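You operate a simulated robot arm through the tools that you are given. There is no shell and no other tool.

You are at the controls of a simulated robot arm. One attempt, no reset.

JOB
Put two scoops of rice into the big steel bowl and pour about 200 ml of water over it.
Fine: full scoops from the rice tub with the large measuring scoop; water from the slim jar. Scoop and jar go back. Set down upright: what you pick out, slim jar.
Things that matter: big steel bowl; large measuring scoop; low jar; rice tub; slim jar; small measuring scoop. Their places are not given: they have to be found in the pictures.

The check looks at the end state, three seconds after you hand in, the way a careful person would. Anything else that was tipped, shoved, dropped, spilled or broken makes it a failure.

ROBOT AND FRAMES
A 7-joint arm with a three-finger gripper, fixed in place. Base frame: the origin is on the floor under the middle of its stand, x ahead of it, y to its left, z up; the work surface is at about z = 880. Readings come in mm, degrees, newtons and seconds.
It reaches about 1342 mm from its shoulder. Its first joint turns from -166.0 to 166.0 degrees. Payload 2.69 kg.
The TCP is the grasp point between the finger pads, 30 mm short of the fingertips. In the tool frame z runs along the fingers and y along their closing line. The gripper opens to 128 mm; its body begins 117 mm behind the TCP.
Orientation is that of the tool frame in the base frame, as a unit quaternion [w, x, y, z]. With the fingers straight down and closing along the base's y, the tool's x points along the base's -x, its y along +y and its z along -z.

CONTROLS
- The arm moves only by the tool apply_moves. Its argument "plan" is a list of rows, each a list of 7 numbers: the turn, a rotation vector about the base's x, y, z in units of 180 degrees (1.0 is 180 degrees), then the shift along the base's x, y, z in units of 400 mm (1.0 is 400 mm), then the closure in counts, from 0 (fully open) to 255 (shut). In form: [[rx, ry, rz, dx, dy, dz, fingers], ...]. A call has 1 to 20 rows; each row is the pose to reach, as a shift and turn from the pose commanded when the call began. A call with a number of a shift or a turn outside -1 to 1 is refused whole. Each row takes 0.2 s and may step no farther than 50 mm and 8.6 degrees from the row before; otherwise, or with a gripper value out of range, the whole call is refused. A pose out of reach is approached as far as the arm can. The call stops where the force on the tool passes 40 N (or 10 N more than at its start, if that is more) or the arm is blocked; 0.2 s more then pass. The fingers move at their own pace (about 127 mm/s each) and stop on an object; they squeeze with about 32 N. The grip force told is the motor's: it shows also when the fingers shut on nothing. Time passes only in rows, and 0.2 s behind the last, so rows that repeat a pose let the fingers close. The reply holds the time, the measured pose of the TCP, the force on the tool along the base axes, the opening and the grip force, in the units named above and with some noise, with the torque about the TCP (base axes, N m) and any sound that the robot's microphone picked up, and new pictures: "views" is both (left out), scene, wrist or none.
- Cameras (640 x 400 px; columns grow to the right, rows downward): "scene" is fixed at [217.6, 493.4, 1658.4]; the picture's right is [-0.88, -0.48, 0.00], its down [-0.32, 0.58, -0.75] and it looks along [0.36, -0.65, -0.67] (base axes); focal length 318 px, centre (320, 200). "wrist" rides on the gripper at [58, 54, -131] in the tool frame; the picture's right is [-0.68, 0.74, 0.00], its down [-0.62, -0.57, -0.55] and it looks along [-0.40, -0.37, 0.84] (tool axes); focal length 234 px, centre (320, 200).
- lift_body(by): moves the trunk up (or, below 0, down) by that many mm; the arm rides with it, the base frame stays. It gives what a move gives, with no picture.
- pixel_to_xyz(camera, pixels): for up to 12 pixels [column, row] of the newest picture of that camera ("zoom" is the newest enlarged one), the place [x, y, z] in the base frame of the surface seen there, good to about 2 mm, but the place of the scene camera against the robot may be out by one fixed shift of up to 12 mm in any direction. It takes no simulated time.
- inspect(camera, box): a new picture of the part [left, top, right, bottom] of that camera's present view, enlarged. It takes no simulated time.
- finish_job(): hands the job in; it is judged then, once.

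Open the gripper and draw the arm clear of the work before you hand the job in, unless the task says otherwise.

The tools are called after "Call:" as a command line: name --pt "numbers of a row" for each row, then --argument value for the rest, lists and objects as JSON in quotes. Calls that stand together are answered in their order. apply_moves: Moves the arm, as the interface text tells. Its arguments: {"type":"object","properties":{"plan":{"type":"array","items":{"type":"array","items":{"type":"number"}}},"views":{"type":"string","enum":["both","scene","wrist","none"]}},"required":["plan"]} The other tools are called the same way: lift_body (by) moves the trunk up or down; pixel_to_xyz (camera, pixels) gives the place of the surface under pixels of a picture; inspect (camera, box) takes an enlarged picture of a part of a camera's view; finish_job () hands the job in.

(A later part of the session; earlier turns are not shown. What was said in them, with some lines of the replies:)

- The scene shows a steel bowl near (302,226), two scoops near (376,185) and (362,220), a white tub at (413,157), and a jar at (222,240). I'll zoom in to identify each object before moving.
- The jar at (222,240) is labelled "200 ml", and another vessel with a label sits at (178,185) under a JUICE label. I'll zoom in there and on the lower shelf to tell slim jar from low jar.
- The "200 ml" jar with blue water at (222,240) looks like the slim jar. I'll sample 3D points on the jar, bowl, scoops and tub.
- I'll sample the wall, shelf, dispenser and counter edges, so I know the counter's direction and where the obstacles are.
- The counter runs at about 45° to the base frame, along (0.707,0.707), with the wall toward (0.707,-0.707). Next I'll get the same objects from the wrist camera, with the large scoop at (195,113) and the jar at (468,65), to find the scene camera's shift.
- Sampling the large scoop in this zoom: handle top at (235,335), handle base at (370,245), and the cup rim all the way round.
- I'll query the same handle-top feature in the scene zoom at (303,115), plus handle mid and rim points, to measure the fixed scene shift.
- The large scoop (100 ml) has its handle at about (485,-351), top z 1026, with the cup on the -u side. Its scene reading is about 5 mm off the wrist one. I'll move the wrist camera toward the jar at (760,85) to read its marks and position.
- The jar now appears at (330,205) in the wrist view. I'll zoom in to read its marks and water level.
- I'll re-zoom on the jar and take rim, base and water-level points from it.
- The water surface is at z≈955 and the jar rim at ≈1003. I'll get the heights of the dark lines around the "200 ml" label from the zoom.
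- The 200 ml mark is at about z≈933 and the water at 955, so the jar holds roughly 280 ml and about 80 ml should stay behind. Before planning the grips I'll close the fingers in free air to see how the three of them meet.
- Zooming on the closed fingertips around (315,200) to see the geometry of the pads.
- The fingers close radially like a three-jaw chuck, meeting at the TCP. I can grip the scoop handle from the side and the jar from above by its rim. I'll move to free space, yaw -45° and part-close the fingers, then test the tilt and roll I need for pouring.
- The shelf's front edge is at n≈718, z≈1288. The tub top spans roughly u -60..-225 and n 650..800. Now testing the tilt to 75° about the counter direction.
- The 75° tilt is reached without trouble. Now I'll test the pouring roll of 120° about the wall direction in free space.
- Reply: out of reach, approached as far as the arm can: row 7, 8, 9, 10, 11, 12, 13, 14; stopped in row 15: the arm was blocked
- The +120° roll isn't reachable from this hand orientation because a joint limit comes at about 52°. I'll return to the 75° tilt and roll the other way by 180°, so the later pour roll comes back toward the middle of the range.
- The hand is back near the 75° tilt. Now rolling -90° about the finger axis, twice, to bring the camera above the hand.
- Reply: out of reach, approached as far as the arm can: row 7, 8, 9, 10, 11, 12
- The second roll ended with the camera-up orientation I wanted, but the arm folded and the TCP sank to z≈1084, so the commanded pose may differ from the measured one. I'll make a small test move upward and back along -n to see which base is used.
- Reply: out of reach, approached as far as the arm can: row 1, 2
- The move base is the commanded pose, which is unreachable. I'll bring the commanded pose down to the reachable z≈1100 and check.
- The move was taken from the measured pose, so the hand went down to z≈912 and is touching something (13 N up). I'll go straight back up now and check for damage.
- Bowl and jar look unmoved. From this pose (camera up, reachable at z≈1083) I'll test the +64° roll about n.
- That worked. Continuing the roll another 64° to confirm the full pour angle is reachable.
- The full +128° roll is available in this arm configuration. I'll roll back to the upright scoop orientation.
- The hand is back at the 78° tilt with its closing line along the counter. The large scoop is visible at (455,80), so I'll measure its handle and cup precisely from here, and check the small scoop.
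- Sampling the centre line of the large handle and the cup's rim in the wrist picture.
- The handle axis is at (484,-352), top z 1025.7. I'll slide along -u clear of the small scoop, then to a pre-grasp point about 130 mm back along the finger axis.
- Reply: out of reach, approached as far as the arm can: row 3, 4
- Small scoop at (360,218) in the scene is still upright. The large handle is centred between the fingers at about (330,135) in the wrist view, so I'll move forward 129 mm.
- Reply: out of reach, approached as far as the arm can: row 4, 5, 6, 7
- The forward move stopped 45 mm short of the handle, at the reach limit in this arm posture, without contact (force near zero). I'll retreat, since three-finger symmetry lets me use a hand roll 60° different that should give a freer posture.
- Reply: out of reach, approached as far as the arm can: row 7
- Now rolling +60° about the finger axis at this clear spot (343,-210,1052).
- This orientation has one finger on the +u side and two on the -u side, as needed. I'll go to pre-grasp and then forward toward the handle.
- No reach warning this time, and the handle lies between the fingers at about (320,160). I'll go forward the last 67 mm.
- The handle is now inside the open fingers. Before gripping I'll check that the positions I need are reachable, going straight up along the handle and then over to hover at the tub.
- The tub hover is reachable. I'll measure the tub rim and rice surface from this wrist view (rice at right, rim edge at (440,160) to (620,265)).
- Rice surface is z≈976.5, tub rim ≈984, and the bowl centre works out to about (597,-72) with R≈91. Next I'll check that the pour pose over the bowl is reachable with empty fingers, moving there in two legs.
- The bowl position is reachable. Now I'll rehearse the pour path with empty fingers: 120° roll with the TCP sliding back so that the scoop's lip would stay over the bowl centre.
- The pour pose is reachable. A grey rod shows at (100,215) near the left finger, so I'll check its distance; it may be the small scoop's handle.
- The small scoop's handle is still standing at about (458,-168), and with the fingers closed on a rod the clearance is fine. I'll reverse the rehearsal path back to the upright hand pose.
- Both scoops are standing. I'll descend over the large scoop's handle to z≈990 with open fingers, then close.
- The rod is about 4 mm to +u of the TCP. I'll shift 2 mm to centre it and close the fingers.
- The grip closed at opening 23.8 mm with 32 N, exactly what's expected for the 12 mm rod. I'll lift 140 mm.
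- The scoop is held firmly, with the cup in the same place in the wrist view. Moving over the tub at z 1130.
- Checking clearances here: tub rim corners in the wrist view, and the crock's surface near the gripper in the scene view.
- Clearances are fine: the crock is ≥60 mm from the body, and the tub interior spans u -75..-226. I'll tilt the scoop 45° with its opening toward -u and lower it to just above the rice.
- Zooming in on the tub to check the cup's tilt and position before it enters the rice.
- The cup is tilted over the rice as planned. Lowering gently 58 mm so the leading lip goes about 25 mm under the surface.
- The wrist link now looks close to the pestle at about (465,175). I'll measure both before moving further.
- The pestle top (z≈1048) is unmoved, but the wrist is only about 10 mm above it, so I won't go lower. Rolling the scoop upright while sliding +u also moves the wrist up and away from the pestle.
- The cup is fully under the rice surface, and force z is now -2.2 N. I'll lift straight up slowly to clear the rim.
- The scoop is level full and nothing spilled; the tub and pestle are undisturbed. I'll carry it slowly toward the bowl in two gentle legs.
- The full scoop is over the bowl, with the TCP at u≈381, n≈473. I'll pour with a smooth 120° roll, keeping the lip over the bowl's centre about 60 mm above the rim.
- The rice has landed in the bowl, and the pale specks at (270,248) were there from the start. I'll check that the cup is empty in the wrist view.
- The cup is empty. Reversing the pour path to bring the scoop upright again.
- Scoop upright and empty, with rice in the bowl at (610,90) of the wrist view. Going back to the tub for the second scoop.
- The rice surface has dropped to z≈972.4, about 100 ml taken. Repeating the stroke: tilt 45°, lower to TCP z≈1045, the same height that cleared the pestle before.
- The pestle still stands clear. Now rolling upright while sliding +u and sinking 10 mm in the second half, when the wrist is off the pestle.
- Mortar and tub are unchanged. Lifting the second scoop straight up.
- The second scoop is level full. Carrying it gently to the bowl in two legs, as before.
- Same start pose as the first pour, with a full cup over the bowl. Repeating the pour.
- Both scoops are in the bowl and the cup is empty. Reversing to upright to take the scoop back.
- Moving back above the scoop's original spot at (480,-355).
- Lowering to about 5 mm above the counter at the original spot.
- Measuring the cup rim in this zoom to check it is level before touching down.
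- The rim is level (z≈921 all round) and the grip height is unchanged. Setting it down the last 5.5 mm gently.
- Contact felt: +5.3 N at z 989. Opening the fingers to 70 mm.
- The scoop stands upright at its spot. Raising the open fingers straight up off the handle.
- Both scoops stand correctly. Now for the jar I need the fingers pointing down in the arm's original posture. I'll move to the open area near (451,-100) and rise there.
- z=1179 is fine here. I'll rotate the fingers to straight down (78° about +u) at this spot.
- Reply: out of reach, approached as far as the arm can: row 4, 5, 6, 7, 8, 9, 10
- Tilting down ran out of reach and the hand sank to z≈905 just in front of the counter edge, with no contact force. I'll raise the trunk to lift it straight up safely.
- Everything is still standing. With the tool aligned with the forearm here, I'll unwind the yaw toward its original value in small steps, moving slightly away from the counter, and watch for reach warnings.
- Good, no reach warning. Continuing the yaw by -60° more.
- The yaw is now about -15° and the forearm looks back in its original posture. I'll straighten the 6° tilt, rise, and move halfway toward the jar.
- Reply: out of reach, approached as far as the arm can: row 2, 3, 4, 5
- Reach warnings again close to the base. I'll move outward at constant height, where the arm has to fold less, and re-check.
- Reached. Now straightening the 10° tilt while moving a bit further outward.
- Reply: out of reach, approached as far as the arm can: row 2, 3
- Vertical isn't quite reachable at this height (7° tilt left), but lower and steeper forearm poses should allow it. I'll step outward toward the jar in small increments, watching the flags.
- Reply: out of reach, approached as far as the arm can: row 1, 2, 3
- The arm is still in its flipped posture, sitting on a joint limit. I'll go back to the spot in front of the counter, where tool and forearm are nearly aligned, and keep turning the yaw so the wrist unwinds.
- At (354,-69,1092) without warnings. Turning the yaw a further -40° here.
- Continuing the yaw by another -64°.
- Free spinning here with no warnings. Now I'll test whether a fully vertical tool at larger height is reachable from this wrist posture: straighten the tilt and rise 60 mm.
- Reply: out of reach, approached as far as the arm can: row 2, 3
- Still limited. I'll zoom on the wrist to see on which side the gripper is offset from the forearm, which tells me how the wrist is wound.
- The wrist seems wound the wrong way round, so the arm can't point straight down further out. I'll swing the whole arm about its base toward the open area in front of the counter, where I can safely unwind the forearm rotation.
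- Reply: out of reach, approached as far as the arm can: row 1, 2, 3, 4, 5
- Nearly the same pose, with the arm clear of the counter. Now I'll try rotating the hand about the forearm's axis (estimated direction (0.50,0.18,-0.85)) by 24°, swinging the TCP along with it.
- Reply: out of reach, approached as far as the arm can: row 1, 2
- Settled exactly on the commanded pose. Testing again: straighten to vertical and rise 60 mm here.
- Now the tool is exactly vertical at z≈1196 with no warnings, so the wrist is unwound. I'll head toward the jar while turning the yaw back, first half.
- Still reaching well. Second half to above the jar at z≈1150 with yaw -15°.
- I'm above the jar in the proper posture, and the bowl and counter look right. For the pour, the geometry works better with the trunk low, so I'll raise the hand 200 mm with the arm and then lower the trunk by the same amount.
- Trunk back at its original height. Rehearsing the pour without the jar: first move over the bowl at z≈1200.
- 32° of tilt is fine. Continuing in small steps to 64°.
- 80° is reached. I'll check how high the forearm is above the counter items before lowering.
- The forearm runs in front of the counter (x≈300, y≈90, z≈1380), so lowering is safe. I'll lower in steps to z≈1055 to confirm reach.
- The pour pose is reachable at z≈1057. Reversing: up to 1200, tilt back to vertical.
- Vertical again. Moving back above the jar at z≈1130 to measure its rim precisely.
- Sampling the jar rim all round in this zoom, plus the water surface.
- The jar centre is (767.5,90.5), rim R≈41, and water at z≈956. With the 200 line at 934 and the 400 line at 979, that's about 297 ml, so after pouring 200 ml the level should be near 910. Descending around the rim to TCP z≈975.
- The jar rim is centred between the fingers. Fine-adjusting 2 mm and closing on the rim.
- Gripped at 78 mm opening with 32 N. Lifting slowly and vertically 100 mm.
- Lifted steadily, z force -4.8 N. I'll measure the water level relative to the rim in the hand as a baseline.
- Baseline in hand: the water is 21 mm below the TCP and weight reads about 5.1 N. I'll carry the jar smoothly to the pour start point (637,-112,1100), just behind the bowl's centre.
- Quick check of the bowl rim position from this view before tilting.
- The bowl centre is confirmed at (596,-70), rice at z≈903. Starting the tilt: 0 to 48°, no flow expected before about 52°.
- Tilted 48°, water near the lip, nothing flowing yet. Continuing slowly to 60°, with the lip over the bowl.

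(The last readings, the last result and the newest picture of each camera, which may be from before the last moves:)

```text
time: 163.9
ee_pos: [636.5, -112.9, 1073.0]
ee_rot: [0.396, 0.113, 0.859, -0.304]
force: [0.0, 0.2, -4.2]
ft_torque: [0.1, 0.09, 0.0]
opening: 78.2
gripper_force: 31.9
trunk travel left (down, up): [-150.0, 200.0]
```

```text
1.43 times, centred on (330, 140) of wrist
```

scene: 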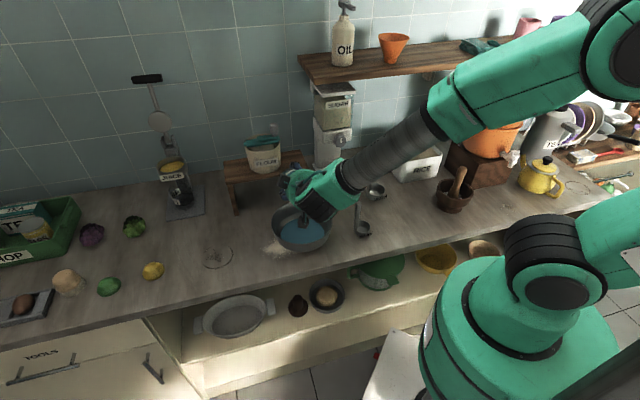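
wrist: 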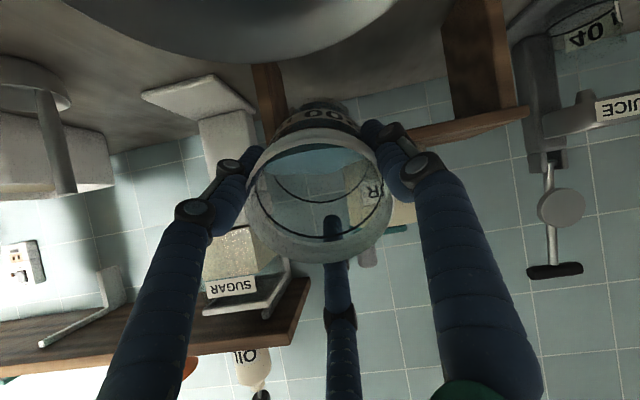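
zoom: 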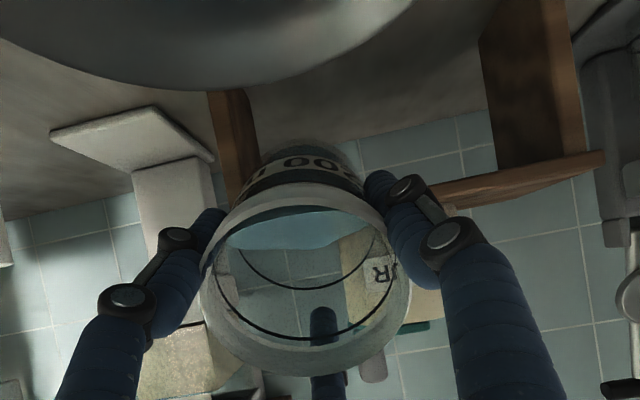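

Water is flowing into the bowl cleanly. Continuing slowly to 68° (about 143 ml should remain) and holding.

Call:
apply_moves --pt "-0.00786 -0.00786 0 0 0 -0.005 255" --pt "-0.01571 -0.01571 0 0 0 -0.01 255" --pt "-0.02357 -0.02357 0 0 0 -0.015 255" --pt "-0.03143 -0.03143 0 0 0 -0.018 255" --pt "-0.03143 -0.03143 0 0 0 -0.018 255" --pt "-0.03143 -0.03143 0 0 0 -0.018 255" --pt "-0.03143 -0.03143 0 0 0 -0.018 255" --views "both"

Call:
apply_moves --pt "0 0 0 0 0 0 255" --views "none"

Call:
apply_moves --pt "0 0 0 0 0 0 255" --views "none"

Call:
inspect --camera "scene" --box '[240, 100, 380, 270]'

```text
time: 165.5
ee_pos: [637.2, -113.3, 1065.8]
ee_rot: [0.443, 0.109, 0.822, -0.341]
force: [0.4, 0.0, -3.2]
ft_torque: [0.11, 0.12, 0.0]
opening: 78.3
gripper_force: 31.9
trunk travel left (down, up): [-150.0, 200.0]
```

scene: 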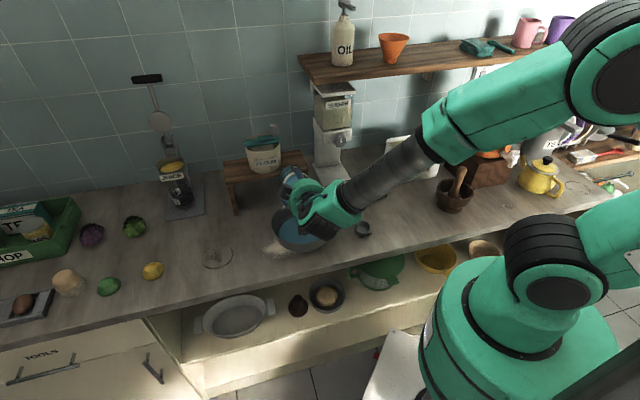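
wrist: 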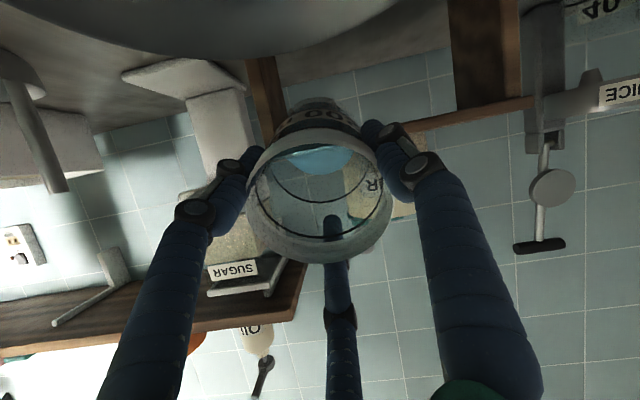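

```text
time: 165.9
ee_pos: [636.1, -113.5, 1064.8]
ee_rot: [0.443, 0.109, 0.822, -0.34]
force: [0.4, -0.6, -3.5]
ft_torque: [0.11, 0.15, 0.02]
opening: 78.2
gripper_force: 31.8
trunk travel left (down, up): [-150.0, 200.0]
```

```text
time: 166.3
ee_pos: [636.8, -113.6, 1065.9]
ee_rot: [0.443, 0.109, 0.822, -0.341]
force: [-0.2, 0.0, -2.6]
ft_torque: [0.14, 0.15, -0.01]
opening: 77.8
gripper_force: 32.3
trunk travel left (down, up): [-150.0, 200.0]
```

```text
2.35 times, centred on (310, 185) of scene
```

zoom: 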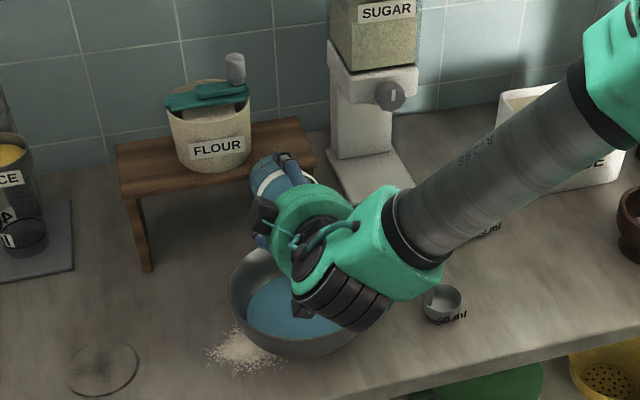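

The weight suggests a good part has been poured, but the force noise is large. I'll tilt back upright over the bowl and read the water level directly.

Call:
apply_moves --pt "0.01571 0.01571 0 0 0 0.01 255" --pt "0.03536 0.03536 0 0 0 0.02 255" --pt "0.05893 0.05893 0 0 0 0.03 255" --pt "0.0825 0.0825 0 0 0 0.04 255" --pt "0.10607 0.10607 0 0 0 0.048 255" --pt "0.12964 0.12964 0 0 0 0.055 255" --pt "0.15321 0.15321 0 0 0 0.062 255" --pt "0.17678 0.17678 0 0 0 0.069 255" --pt "0.20035 0.20035 0 0 0 0.075 255" --pt "0.22392 0.22392 0 0 0 0.08 255" --pt "0.24749 0.24749 0 0 0 0.083 255" --pt "0.26713 0.26713 0 0 0 0.085 255" --pt "0.26713 0.26713 0 0 0 0.085 255" --pt "0.26713 0.26713 0 0 0 0.085 255" --views "both"

Call:
inspect --camera "wrist" --box '[220, 80, 420, 290]'

Call:
pixel_to_xyz --camera "zoom" --pixels '[[320, 160], [290, 150], [350, 180], [320, 190], [320, 140], [300, 200], [320, 105], [320, 345], [182, 240], [460, 240]]'

```text
time: 169.3
ee_pos: [636.3, -112.9, 1100.9]
ee_rot: [-0.001, 0.13, 0.991, 0.0]
force: [0.8, 0.5, -3.7]
ft_torque: [0.04, -0.01, 0.03]
opening: 78.1
gripper_force: 31.8
trunk travel left (down, up): [-150.0, 200.0]
```

scene: 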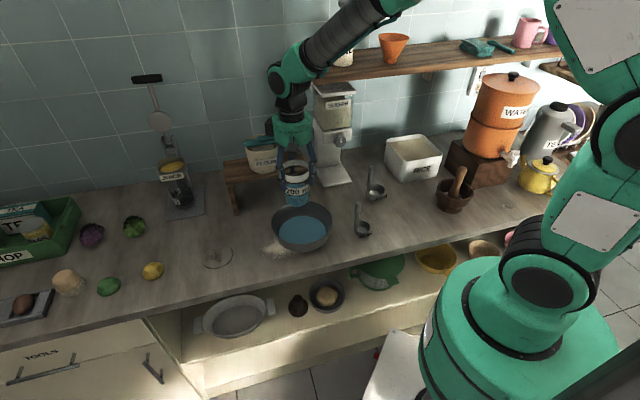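
wrist: 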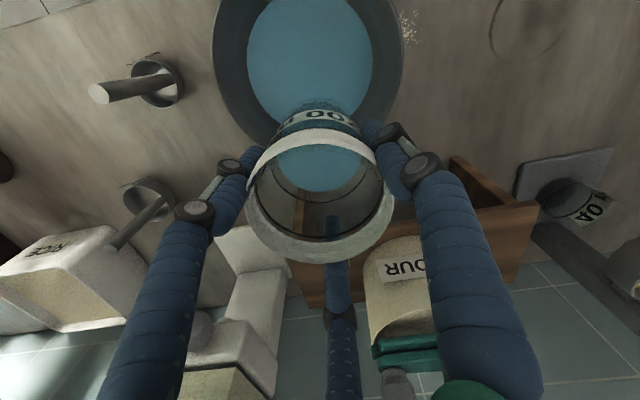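

```text
1.90 times, centred on (320, 185) of wrist
```

zoom: 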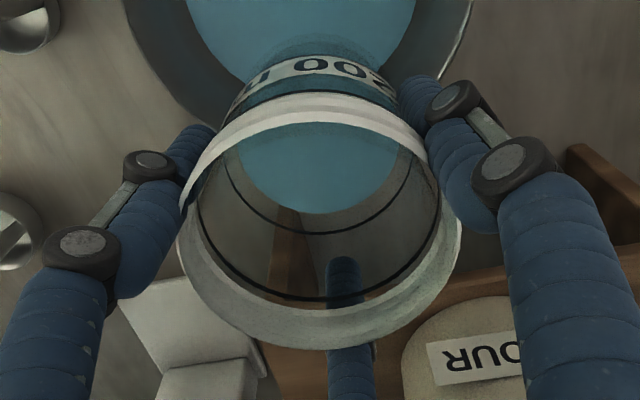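

```text
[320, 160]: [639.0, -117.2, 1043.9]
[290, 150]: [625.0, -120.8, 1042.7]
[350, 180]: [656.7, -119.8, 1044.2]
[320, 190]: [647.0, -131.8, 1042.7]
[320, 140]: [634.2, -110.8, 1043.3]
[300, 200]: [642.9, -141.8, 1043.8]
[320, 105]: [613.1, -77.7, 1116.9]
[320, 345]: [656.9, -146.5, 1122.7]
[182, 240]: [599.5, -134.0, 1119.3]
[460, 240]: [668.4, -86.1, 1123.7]
```

The level dropped 35.3 mm, about 155 ml poured, matching the static estimate. About 45 ml more is needed, corresponding to a 73° tilt. Tilting again to 66° first.

Call:
apply_moves --pt "-0.01571 -0.01571 0 0 0 -0.004 255" --pt "-0.03536 -0.03536 0 0 0 -0.009 255" --pt "-0.05893 -0.05893 0 0 0 -0.015 255" --pt "-0.0825 -0.0825 0 0 0 -0.021 255" --pt "-0.10607 -0.10607 0 0 0 -0.027 255" --pt "-0.12964 -0.12964 0 0 0 -0.033 255" --pt "-0.15321 -0.15321 0 0 0 -0.039 255" --pt "-0.17678 -0.17678 0 0 0 -0.044 255" --pt "-0.20035 -0.20035 0 0 0 -0.052 255" --pt "-0.22392 -0.22392 0 0 0 -0.062 255" --pt "-0.24356 -0.24356 0 0 0 -0.071 255" --pt "-0.25928 -0.25928 0 0 0 -0.081 255" --pt "-0.25928 -0.25928 0 0 0 -0.081 255" --views "scene"

Call:
apply_moves --pt "-0.00707 -0.00707 0 0 0 -0.003 255" --pt "-0.01414 -0.01414 0 0 0 -0.006 255" --pt "-0.02121 -0.02121 0 0 0 -0.009 255" --pt "-0.02828 -0.02828 0 0 0 -0.0125 255" --pt "-0.02828 -0.02828 0 0 0 -0.0125 255" --pt "-0.02828 -0.02828 0 0 0 -0.0125 255" --pt "-0.02828 -0.02828 0 0 0 -0.0125 255" --pt "-0.02828 -0.02828 0 0 0 -0.0125 255" --pt "-0.02828 -0.02828 0 0 0 -0.0125 255" --views "both"

```text
time: 172.1
ee_pos: [635.9, -112.2, 1068.2]
ee_rot: [0.433, 0.11, 0.832, -0.331]
force: [-0.3, -0.1, -3.4]
ft_torque: [0.11, 0.06, -0.02]
opening: 78.1
gripper_force: 31.8
trunk travel left (down, up): [-150.0, 200.0]
```

scene: 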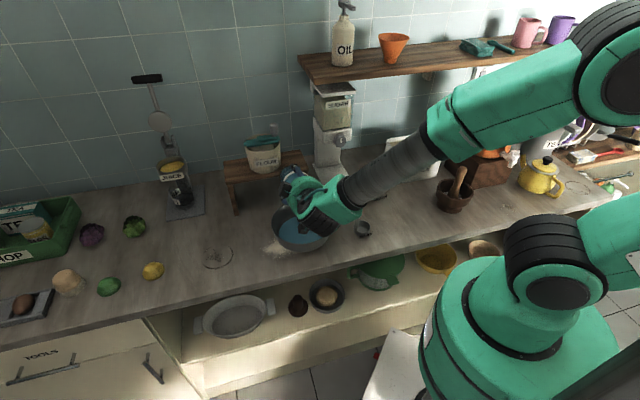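

```text
time: 174.1
ee_pos: [636.9, -112.0, 1063.4]
ee_rot: [0.473, 0.106, 0.796, -0.363]
force: [0.2, -0.6, -3.8]
ft_torque: [0.13, 0.1, 0.03]
opening: 77.9
gripper_force: 32.4
trunk travel left (down, up): [-150.0, 200.0]
```

scene: 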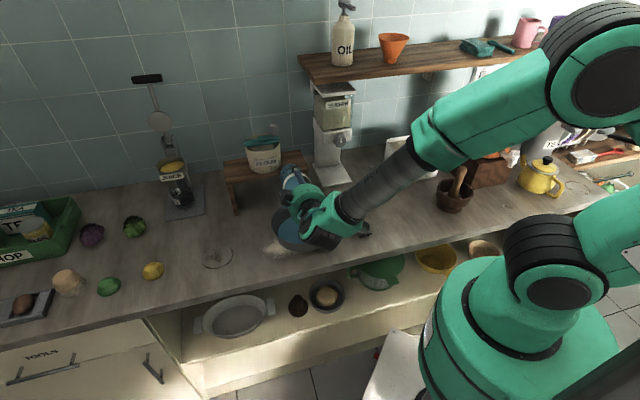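
wrist: 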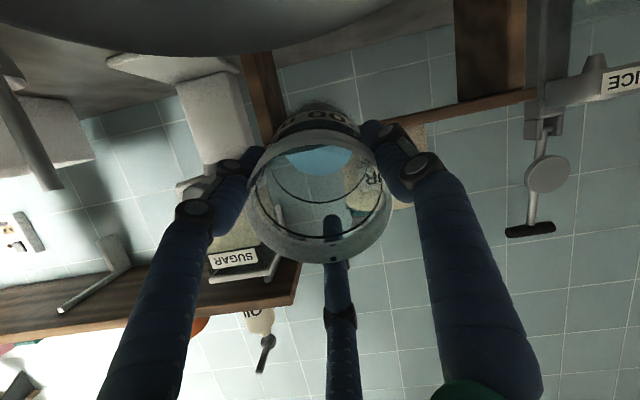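

At 73.2° and held for a second. Tilting back upright to measure again.

Call:
apply_moves --pt "0.01571 0.01571 0 0 0 0.008 255" --pt "0.03536 0.03536 0 0 0 0.02 255" --pt "0.05893 0.05893 0 0 0 0.032 255" --pt "0.0825 0.0825 0 0 0 0.044 255" --pt "0.10607 0.10607 0 0 0 0.054 255" --pt "0.12964 0.12964 0 0 0 0.062 255" --pt "0.15321 0.15321 0 0 0 0.07 255" --pt "0.17678 0.17678 0 0 0 0.076 255" --pt "0.20035 0.20035 0 0 0 0.081 255" --pt "0.22392 0.22392 0 0 0 0.085 255" --pt "0.24749 0.24749 0 0 0 0.089 255" --pt "0.27106 0.27106 0 0 0 0.092 255" --pt "0.28756 0.28756 0 0 0 0.0935 255" --pt "0.28756 0.28756 0 0 0 0.0935 255" --pt "0.28756 0.28756 0 0 0 0.0935 255" --views "both"

Call:
inspect --camera "wrist" --box '[220, 80, 420, 290]'

Call:
pixel_to_xyz --camera "zoom" --pixels '[[320, 160], [290, 150], [350, 165], [320, 180], [320, 140], [300, 185], [320, 105], [320, 345], [182, 240], [460, 240]]'

```text
time: 177.3
ee_pos: [636.9, -113.1, 1100.2]
ee_rot: [0.0, 0.129, 0.992, 0.0]
force: [-0.1, 0.0, -3.4]
ft_torque: [-0.01, 0.02, 0.01]
opening: 77.9
gripper_force: 32.4
trunk travel left (down, up): [-150.0, 200.0]
```

scene: 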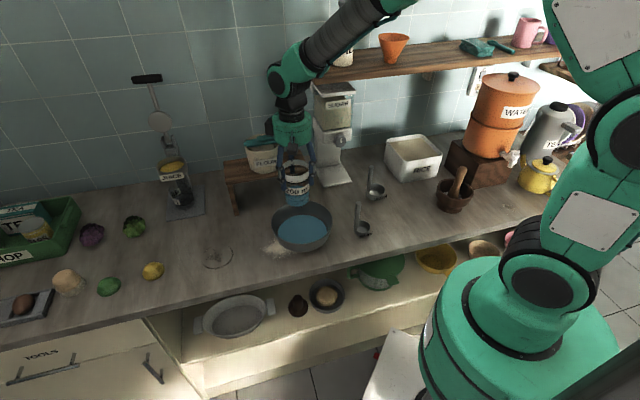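
wrist: 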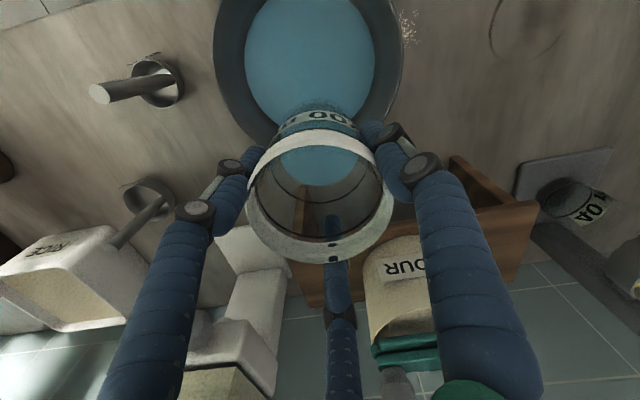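

```text
1.90 times, centred on (320, 185) of wrist
```

zoom: 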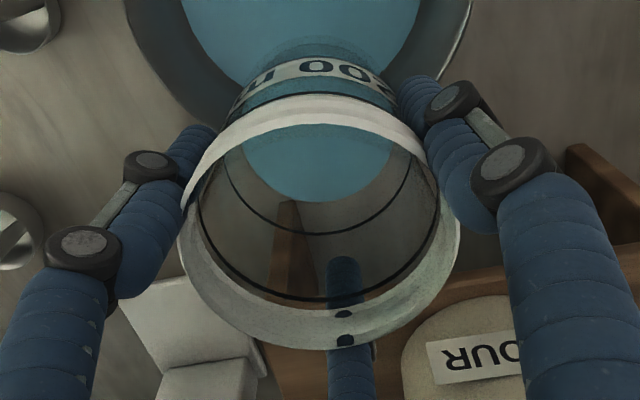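

```text
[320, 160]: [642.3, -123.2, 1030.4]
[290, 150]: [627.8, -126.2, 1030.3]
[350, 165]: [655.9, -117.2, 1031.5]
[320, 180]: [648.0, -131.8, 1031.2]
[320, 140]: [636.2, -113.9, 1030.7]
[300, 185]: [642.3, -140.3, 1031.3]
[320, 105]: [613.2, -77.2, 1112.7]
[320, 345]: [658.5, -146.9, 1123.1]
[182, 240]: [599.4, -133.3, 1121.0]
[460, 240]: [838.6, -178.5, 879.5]
```

The level is now about 47.7 mm below the start, so roughly 205–210 ml has been poured, which is "about 200 ml". Carrying the jar back smoothly to its spot at (768,90).

Call:
apply_moves --pt "0 0 0 0.0066 0.0102 0 255" --pt "0 0 0 0.023 0.0356 0 255" --pt "0 0 0 0.0494 0.0764 0 255" --pt "0 0 0 0.0823 0.1273 0 255" --pt "0 0 0 0.1184 0.1832 0 255" --pt "0 0 0 0.1579 0.2443 0 255" --pt "0 0 0 0.1974 0.3054 0 255" --pt "0 0 0 0.2336 0.3614 0 255" --pt "0 0 0 0.2665 0.4123 0 255" --pt "0 0 0 0.2961 0.4581 0 255" --pt "0 0 0 0.3158 0.4886 0 255" --pt "0 0 0 0.329 0.509 0 255" --pt "0 0 0 0.329 0.509 0 255" --views "both"

Call:
inspect --camera "scene" --box '[170, 160, 350, 290]'

```text
time: 180.1
ee_pos: [768.7, 93.1, 1100.5]
ee_rot: [-0.001, 0.131, 0.991, 0.0]
force: [-0.1, 0.0, -2.9]
ft_torque: [-0.02, 0.0, 0.0]
opening: 77.5
gripper_force: 32.0
trunk travel left (down, up): [-150.0, 200.0]
```

scene: 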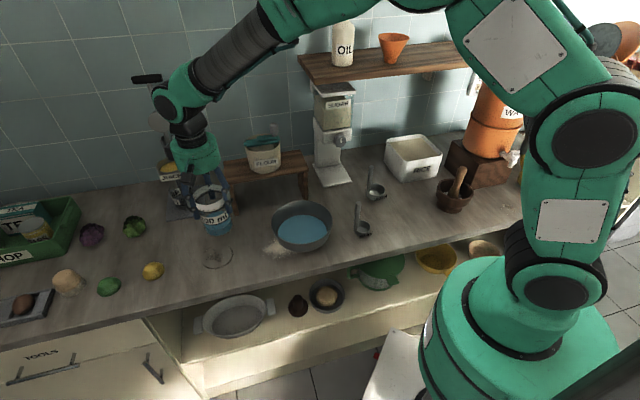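
wrist: 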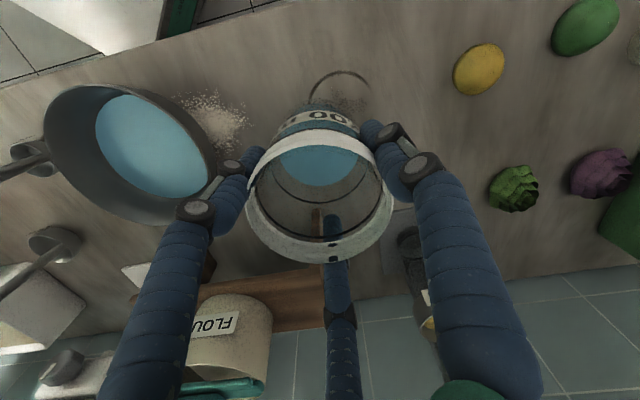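

```text
3.08 times, centred on (260, 225) of scene
```

zoom: 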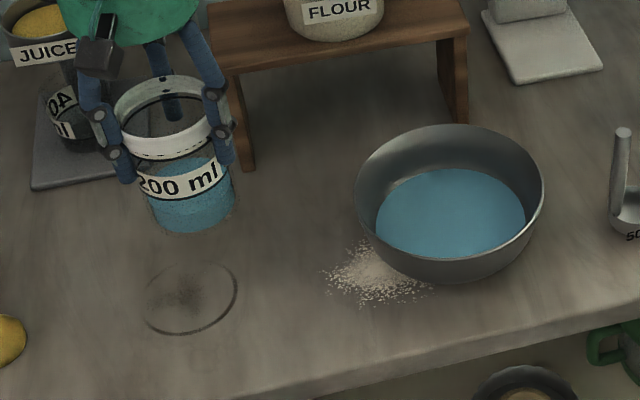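

The bowl now holds rice and water with no new spill outside; the pale specks are unchanged. I'll measure the jar's water level once more, carefully, before setting it down.

Call:
inspect --camera "wrist" --box '[220, 80, 420, 290]'

Call:
pixel_to_xyz --camera "zoom" --pixels '[[320, 160], [290, 150], [350, 165], [320, 180], [320, 140], [300, 185], [320, 105], [320, 345], [182, 240], [250, 125], [390, 120], [280, 340]]'

Call:
pixel_to_xyz --camera "wrist" --pixels '[[150, 140], [130, 120], [180, 160], [160, 180], [140, 150], [62, 130], [200, 200], [110, 100], [150, 100]]'

```text
1.90 times, centred on (320, 185) of wrist
```

zoom: 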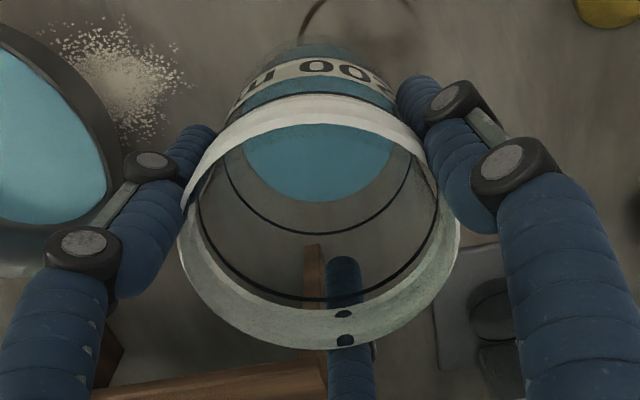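

```text
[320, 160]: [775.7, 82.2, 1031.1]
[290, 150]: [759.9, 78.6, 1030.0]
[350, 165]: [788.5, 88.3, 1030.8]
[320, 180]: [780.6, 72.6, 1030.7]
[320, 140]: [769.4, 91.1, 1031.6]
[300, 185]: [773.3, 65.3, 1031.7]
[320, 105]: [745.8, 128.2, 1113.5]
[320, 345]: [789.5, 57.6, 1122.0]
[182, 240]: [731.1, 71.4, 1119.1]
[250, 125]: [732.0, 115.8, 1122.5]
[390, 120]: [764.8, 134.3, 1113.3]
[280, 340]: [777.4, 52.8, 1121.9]
```

```text
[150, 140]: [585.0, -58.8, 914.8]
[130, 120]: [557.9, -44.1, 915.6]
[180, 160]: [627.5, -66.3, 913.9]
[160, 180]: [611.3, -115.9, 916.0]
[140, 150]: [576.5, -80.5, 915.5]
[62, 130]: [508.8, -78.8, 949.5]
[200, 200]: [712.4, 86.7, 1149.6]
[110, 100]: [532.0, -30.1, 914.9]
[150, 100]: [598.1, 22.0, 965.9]
```

By rim-referenced measurement the drop is 46 mm, about 203 ml. Now lowering the jar to its original spot, stopping about 8 mm above the counter first.

Call:
apply_moves --pt "0 0 0 -0.001 -0.006 -0.03 255" --pt "0 0 0 -0.001 -0.006 -0.08 255" --pt "0 0 0 -0.001 -0.006 -0.14 255" --pt "0 0 0 -0.001 -0.006 -0.2 255" --pt "0 0 0 -0.001 -0.006 -0.245 255" --pt "0 0 0 -0.001 -0.006 -0.27 255" --pt "0 0 0 -0.001 -0.006 -0.283 255" --pt "0 0 0 -0.001 -0.006 -0.283 255" --views "both"

Call:
inspect --camera "scene" --box '[180, 180, 270, 280]'

```text
time: 181.9
ee_pos: [767.7, 88.5, 988.4]
ee_rot: [-0.001, 0.131, 0.991, -0.001]
force: [-0.5, -0.1, -1.8]
ft_torque: [0.04, 0.0, 0.01]
opening: 77.7
gripper_force: 31.9
trunk travel left (down, up): [-150.0, 200.0]
```

scene: 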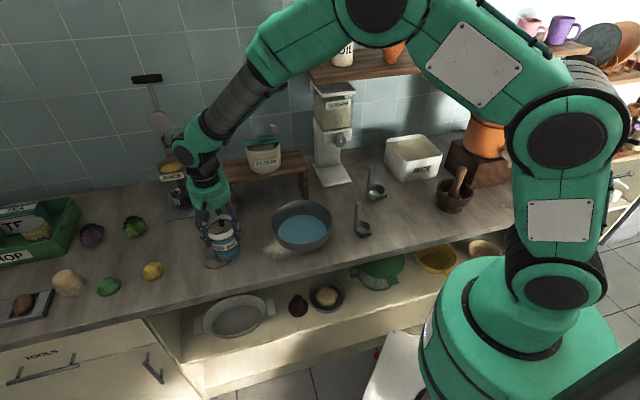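
wrist: 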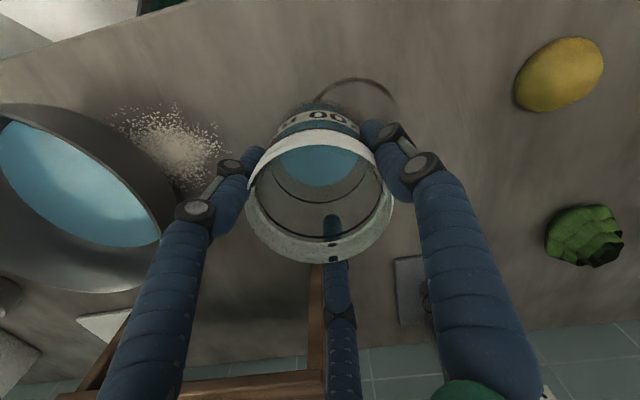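

```text
4.00 times, centred on (225, 230) of scene
```

zoom: 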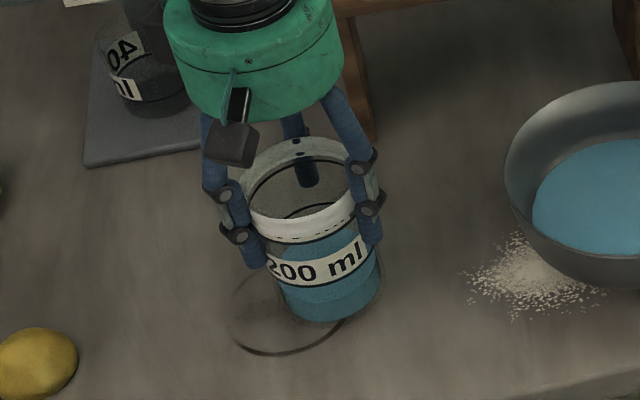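

About 8–10 mm above the counter. Lowering 8 mm in fine steps and watching the force.

Call:
apply_moves --pt "0 0 0 0 0.004 -0.005 255" --pt "0 0 0 0 0.004 -0.01 255" --pt "0 0 0 0 0.004 -0.015 255" --pt "0 0 0 0 0.004 -0.02 255" --pt "0 0 0 0 0.004 -0.02 255" --views "none"

```text
time: 183.1
ee_pos: [767.6, 90.3, 980.8]
ee_rot: [0.0, 0.13, 0.992, 0.001]
force: [0.5, -0.3, -1.3]
ft_torque: [0.03, -0.03, -0.02]
opening: 77.7
gripper_force: 32.0
trunk travel left (down, up): [-150.0, 200.0]
```

Call:
apply_moves --pt "0 0 0 0 0 -0.003 255" --pt "0 0 0 0 0 -0.006 255" --pt "0 0 0 0 0 -0.006 255" --views "none"

```text
time: 183.9
ee_pos: [767.8, 89.2, 978.0]
ee_rot: [0.001, 0.13, 0.991, 0.0]
force: [-3.4, -7.8, 17.5]
ft_torque: [-0.15, 0.22, 0.08]
opening: 77.9
gripper_force: 31.9
trunk travel left (down, up): [-150.0, 200.0]
```

Firm contact (17.5 N), slightly too much. Backing up about 1.5 mm before releasing.

Call:
apply_moves --pt "0 0 0 0 0 0.003 255" --pt "0 0 0 0 0 0.004 255" --views "wrist"

Call:
inspect --camera "scene" --box '[180, 180, 270, 280]'

```text
time: 184.5
ee_pos: [769.0, 90.3, 979.0]
ee_rot: [0.0, 0.131, 0.991, 0.001]
force: [3.1, -3.1, 9.1]
ft_torque: [0.01, -0.38, -0.13]
opening: 77.9
gripper_force: 32.0
trunk travel left (down, up): [-150.0, 200.0]
```

wrist: 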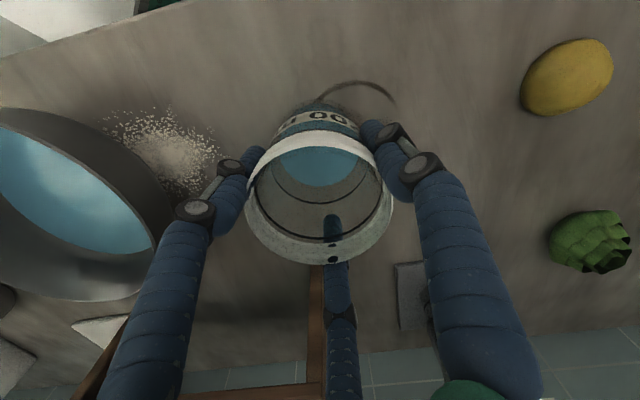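

```text
4.00 times, centred on (225, 230) of scene
```

zoom: 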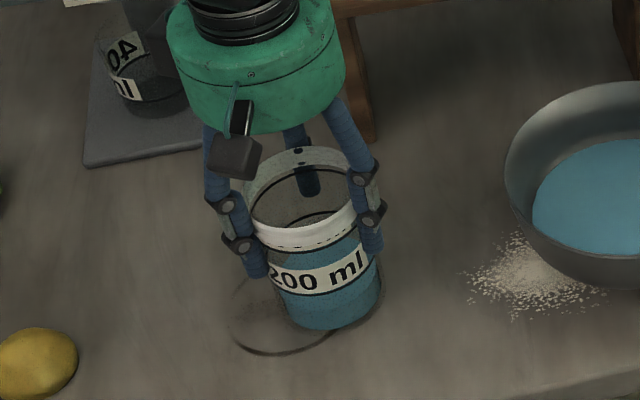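

The jar stands on the counter with a light load. Easing up slightly more and opening the fingers in steps.

Call:
apply_moves --pt "0 0 0 0 0 0.0015 255" --pt "0 0 0 0 0 0.002 110" --pt "0 0 0 0 0 0.002 96" --pt "0 0 0 0 0 0.002 85" --pt "0 0 0 0 0 0.002 60" --pt "0 0 0 0 0 0.002 30" --pt "0 0 0 0 0 0.002 0" --pt "0 0 0 0 0 0.002 0" --views "both"

Call:
inspect --camera "scene" --box '[180, 180, 270, 280]'

```text
time: 186.3
ee_pos: [768.3, 89.9, 979.3]
ee_rot: [-0.001, 0.131, 0.991, 0.0]
force: [-0.1, 0.2, -0.9]
ft_torque: [-0.03, 0.03, -0.01]
opening: 128.2
gripper_force: 0.0
trunk travel left (down, up): [-150.0, 200.0]
```

scene: 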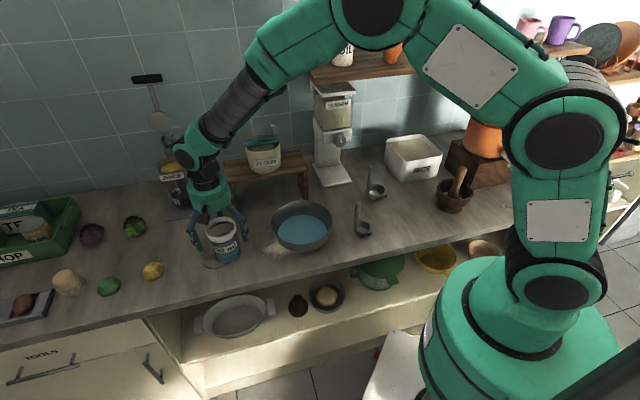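
wrist: 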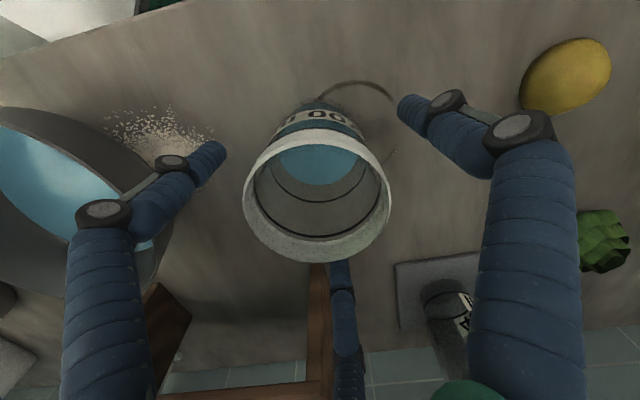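

```text
4.00 times, centred on (225, 230) of scene
```

zoom: 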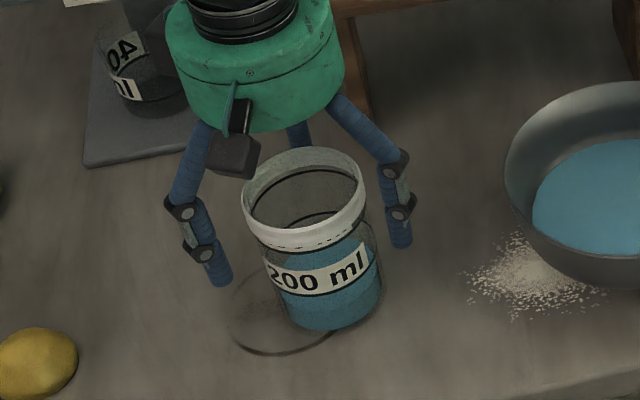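

The jar is released and standing. Raising the open hand straight up, clear of the jar.

Call:
apply_moves --pt "0 0 0 0 0 0.04 0" --pt "0 0 0 0 0 0.11 0" --pt "0 0 0 0 0 0.2 0" --pt "0 0 0 0 0 0.3 0" --pt "0 0 0 0 0 0.38 0" --pt "0 0 0 0 0 0.38 0" --views "both"

Call:
inspect --camera "wrist" --box '[270, 60, 390, 170]'

Call:
pixel_to_xyz --camera "zoom" --pixels '[[285, 180], [270, 210], [310, 200], [285, 230], [154, 240], [420, 240], [287, 111], [287, 384], [188, 160], [388, 160], [185, 335], [390, 335]]'

```text
time: 187.7
ee_pos: [766.9, 89.8, 1133.1]
ee_rot: [0.0, 0.13, 0.991, 0.0]
force: [-0.1, 0.4, -0.1]
ft_torque: [0.03, -0.06, 0.0]
opening: 127.7
gripper_force: 0.0
trunk travel left (down, up): [-150.0, 200.0]
```

scene: 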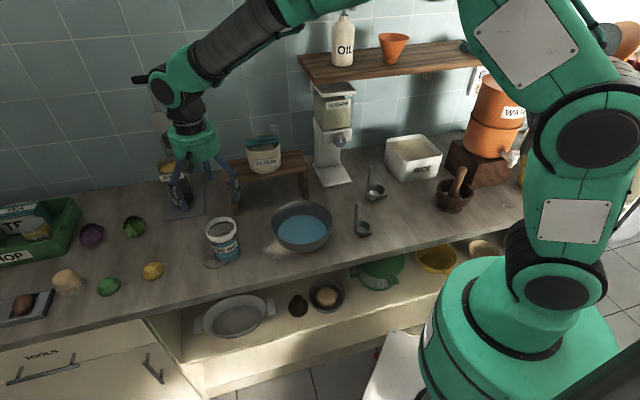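
wrist: 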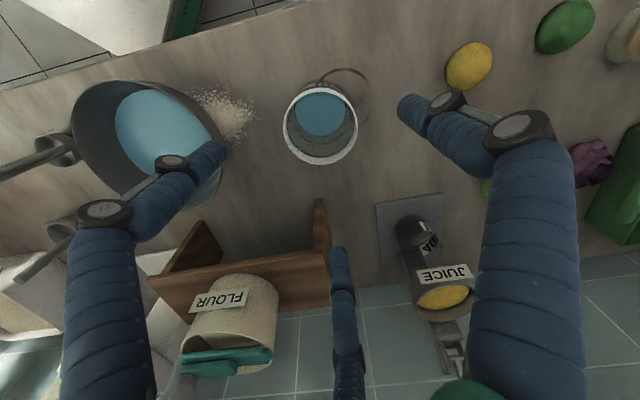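

```text
3.64 times, centred on (330, 115) of wrist
```

zoom: 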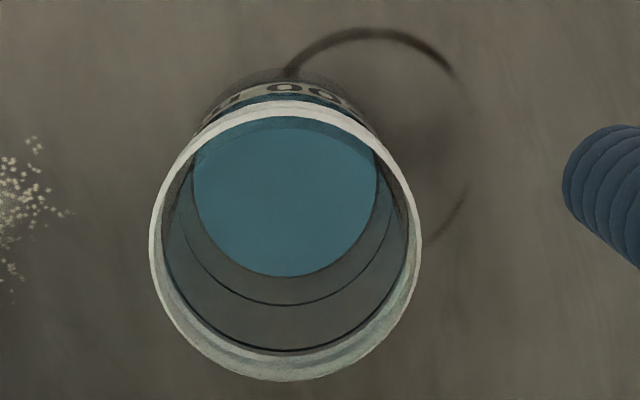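

```text
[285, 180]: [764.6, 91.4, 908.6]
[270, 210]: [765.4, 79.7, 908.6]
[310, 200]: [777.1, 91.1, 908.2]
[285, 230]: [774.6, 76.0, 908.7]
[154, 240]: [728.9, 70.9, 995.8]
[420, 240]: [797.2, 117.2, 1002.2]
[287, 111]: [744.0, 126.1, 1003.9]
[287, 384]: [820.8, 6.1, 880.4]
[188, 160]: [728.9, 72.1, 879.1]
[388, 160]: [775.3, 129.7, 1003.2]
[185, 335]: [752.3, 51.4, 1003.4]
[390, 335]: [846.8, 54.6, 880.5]
```

The jar is back within 1 mm of its spot, upright, with water at z 908.5: a 47.5 mm drop, about 205–210 ml poured. I'll withdraw the arm up and back to its starting area.

Call:
apply_moves --pt "0 0 0 0 0 0.1 0" --pt "0 0 0 0 0 0.2 0" --pt "0 0 0 0 0 0.3 0" --pt "0 0 0 0 0 0.4 0" --pt "0 0 0 -0.04 -0.06 0.48 0" --pt "0 0 0 -0.1 -0.15 0.48 0" --pt "0 0 0 -0.16 -0.24 0.48 0" --pt "0 0 0 -0.22 -0.34 0.48 0" --pt "0 0 0 -0.28 -0.44 0.48 0" --pt "0 0 0 -0.34 -0.53 0.48 0" --pt "0 0 0 -0.372 -0.574 0.48 0" --pt "0 0 0 -0.372 -0.574 0.48 0" --views "both"

Call:
inspect --camera "scene" --box '[180, 140, 350, 280]'

Call:
inspect --camera "scene" --box '[320, 110, 490, 250]'

Call:
inspect --camera "scene" --box '[0, 140, 210, 330]'

```text
time: 190.3
ee_pos: [617.7, -141.3, 1321.8]
ee_rot: [-0.001, 0.13, 0.991, 0.0]
force: [0.1, -0.3, -0.1]
ft_torque: [0.0, 0.0, 0.02]
opening: 128.1
gripper_force: 0.0
trunk travel left (down, up): [-150.0, 200.0]
```

scene: 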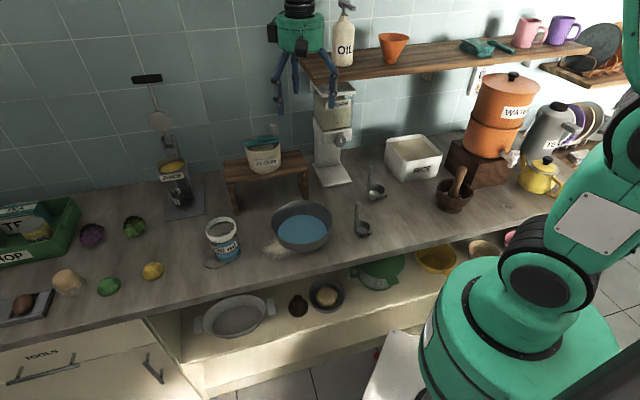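
wrist: 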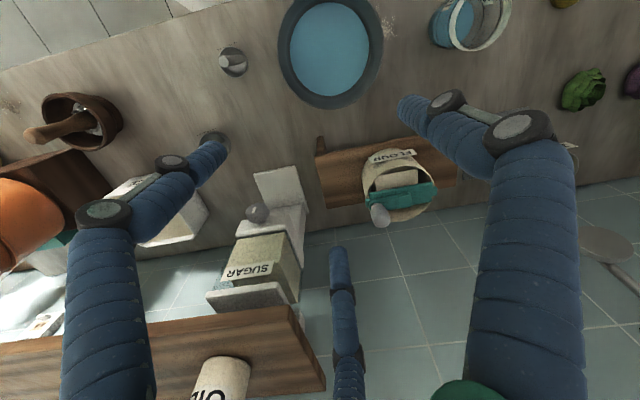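

```text
2.86 times, centred on (265, 210) of scene
```

zoom: 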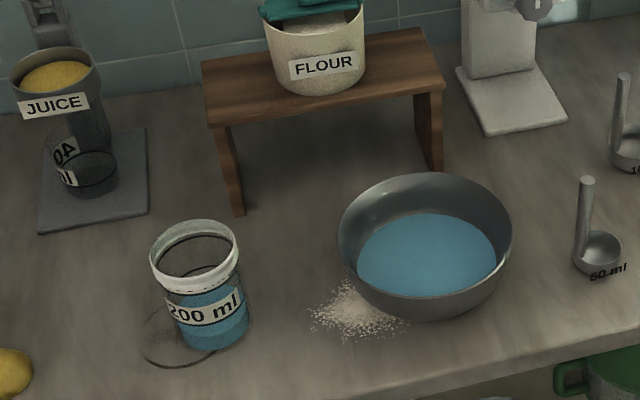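

```text
2.86 times, centred on (405, 180) of scene
```

zoom: 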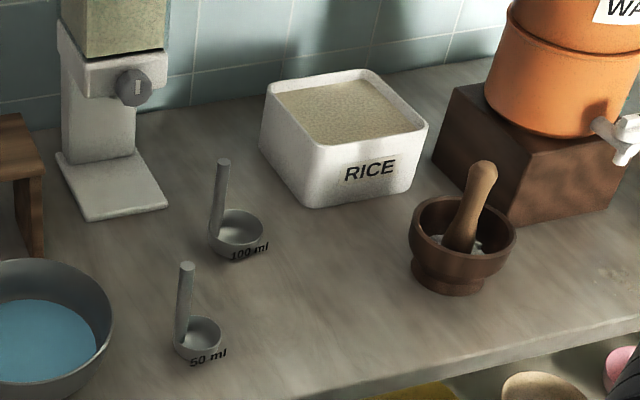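

```text
2.11 times, centred on (105, 235) of scene
```

zoom: 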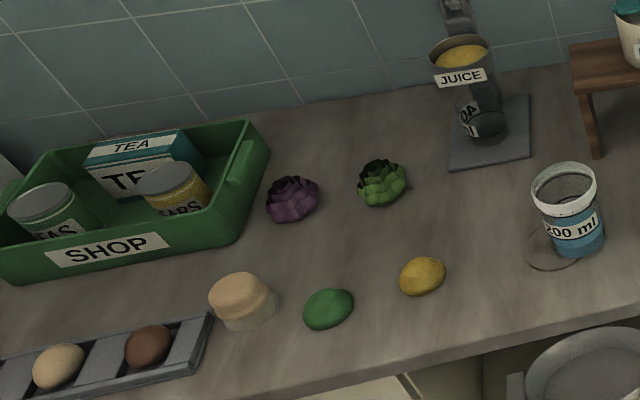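

Everything appears in place. As a last check, I'll compare the small scoop, large scoop and bowl coordinates with the starting readings.

Call:
pixel_to_xyz --camera "scene" --pixels '[[358, 203], [358, 215], [363, 230], [272, 225], [331, 222], [300, 201], [382, 192], [373, 172], [373, 168], [206, 228], [462, 170], [376, 180]]'

Call:
inspect --camera "scene" --box '[350, 150, 400, 210]'

```text
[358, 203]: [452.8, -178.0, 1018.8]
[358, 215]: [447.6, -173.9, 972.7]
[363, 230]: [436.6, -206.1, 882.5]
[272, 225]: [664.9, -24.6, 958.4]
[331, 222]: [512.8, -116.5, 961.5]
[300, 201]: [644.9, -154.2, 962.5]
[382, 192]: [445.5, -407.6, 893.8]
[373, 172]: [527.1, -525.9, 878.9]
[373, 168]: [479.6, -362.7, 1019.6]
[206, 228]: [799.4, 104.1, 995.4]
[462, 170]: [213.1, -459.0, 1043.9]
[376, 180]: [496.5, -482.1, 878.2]
```

```text
6.67 times, centred on (375, 180) of scene
```

zoom: 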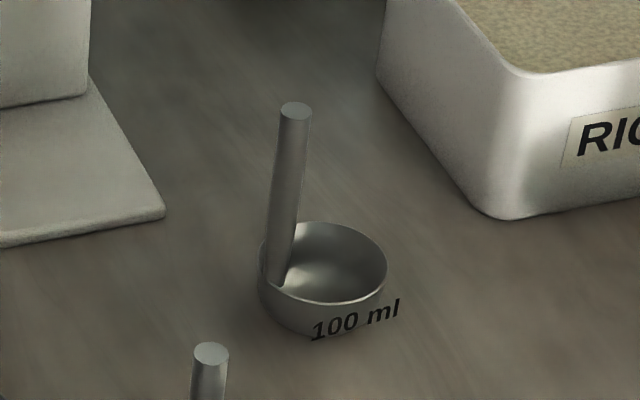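

Small scoop, bowl and pestle read the same as at the start. The large scoop and jar are upright within a few mm of their spots, the gripper is open and the arm is clear. Handing in.

Call:
finish_job

```text
The job is handed in.
```

The job is done and handed in: two full 100 ml scoops of rice are in the big steel bowl, with about 205–210 ml of water poured over them. I worked out the water volume from the drop in the jar's level (47.5 mm), so it is an estimate.

- **Large scoop:** back upright within about 3 mm of where it stood, turned a few degrees about its handle.
- **Slim jar:** back upright within about 1 mm of its spot, with roughly 90 ml left in it.
- **Everything else:** the small scoop, bowl and pestle read the same positions at the end as at the start. I saw no new spills; the pale specks beside the bowl were there before I began.
- **One unplanned contact:** early on, a wrong move lowered the open hand toward the counter and it touched something with about 13 N. Nothing looked displaced afterwards.

The gripper is open and the arm is clear of the work.
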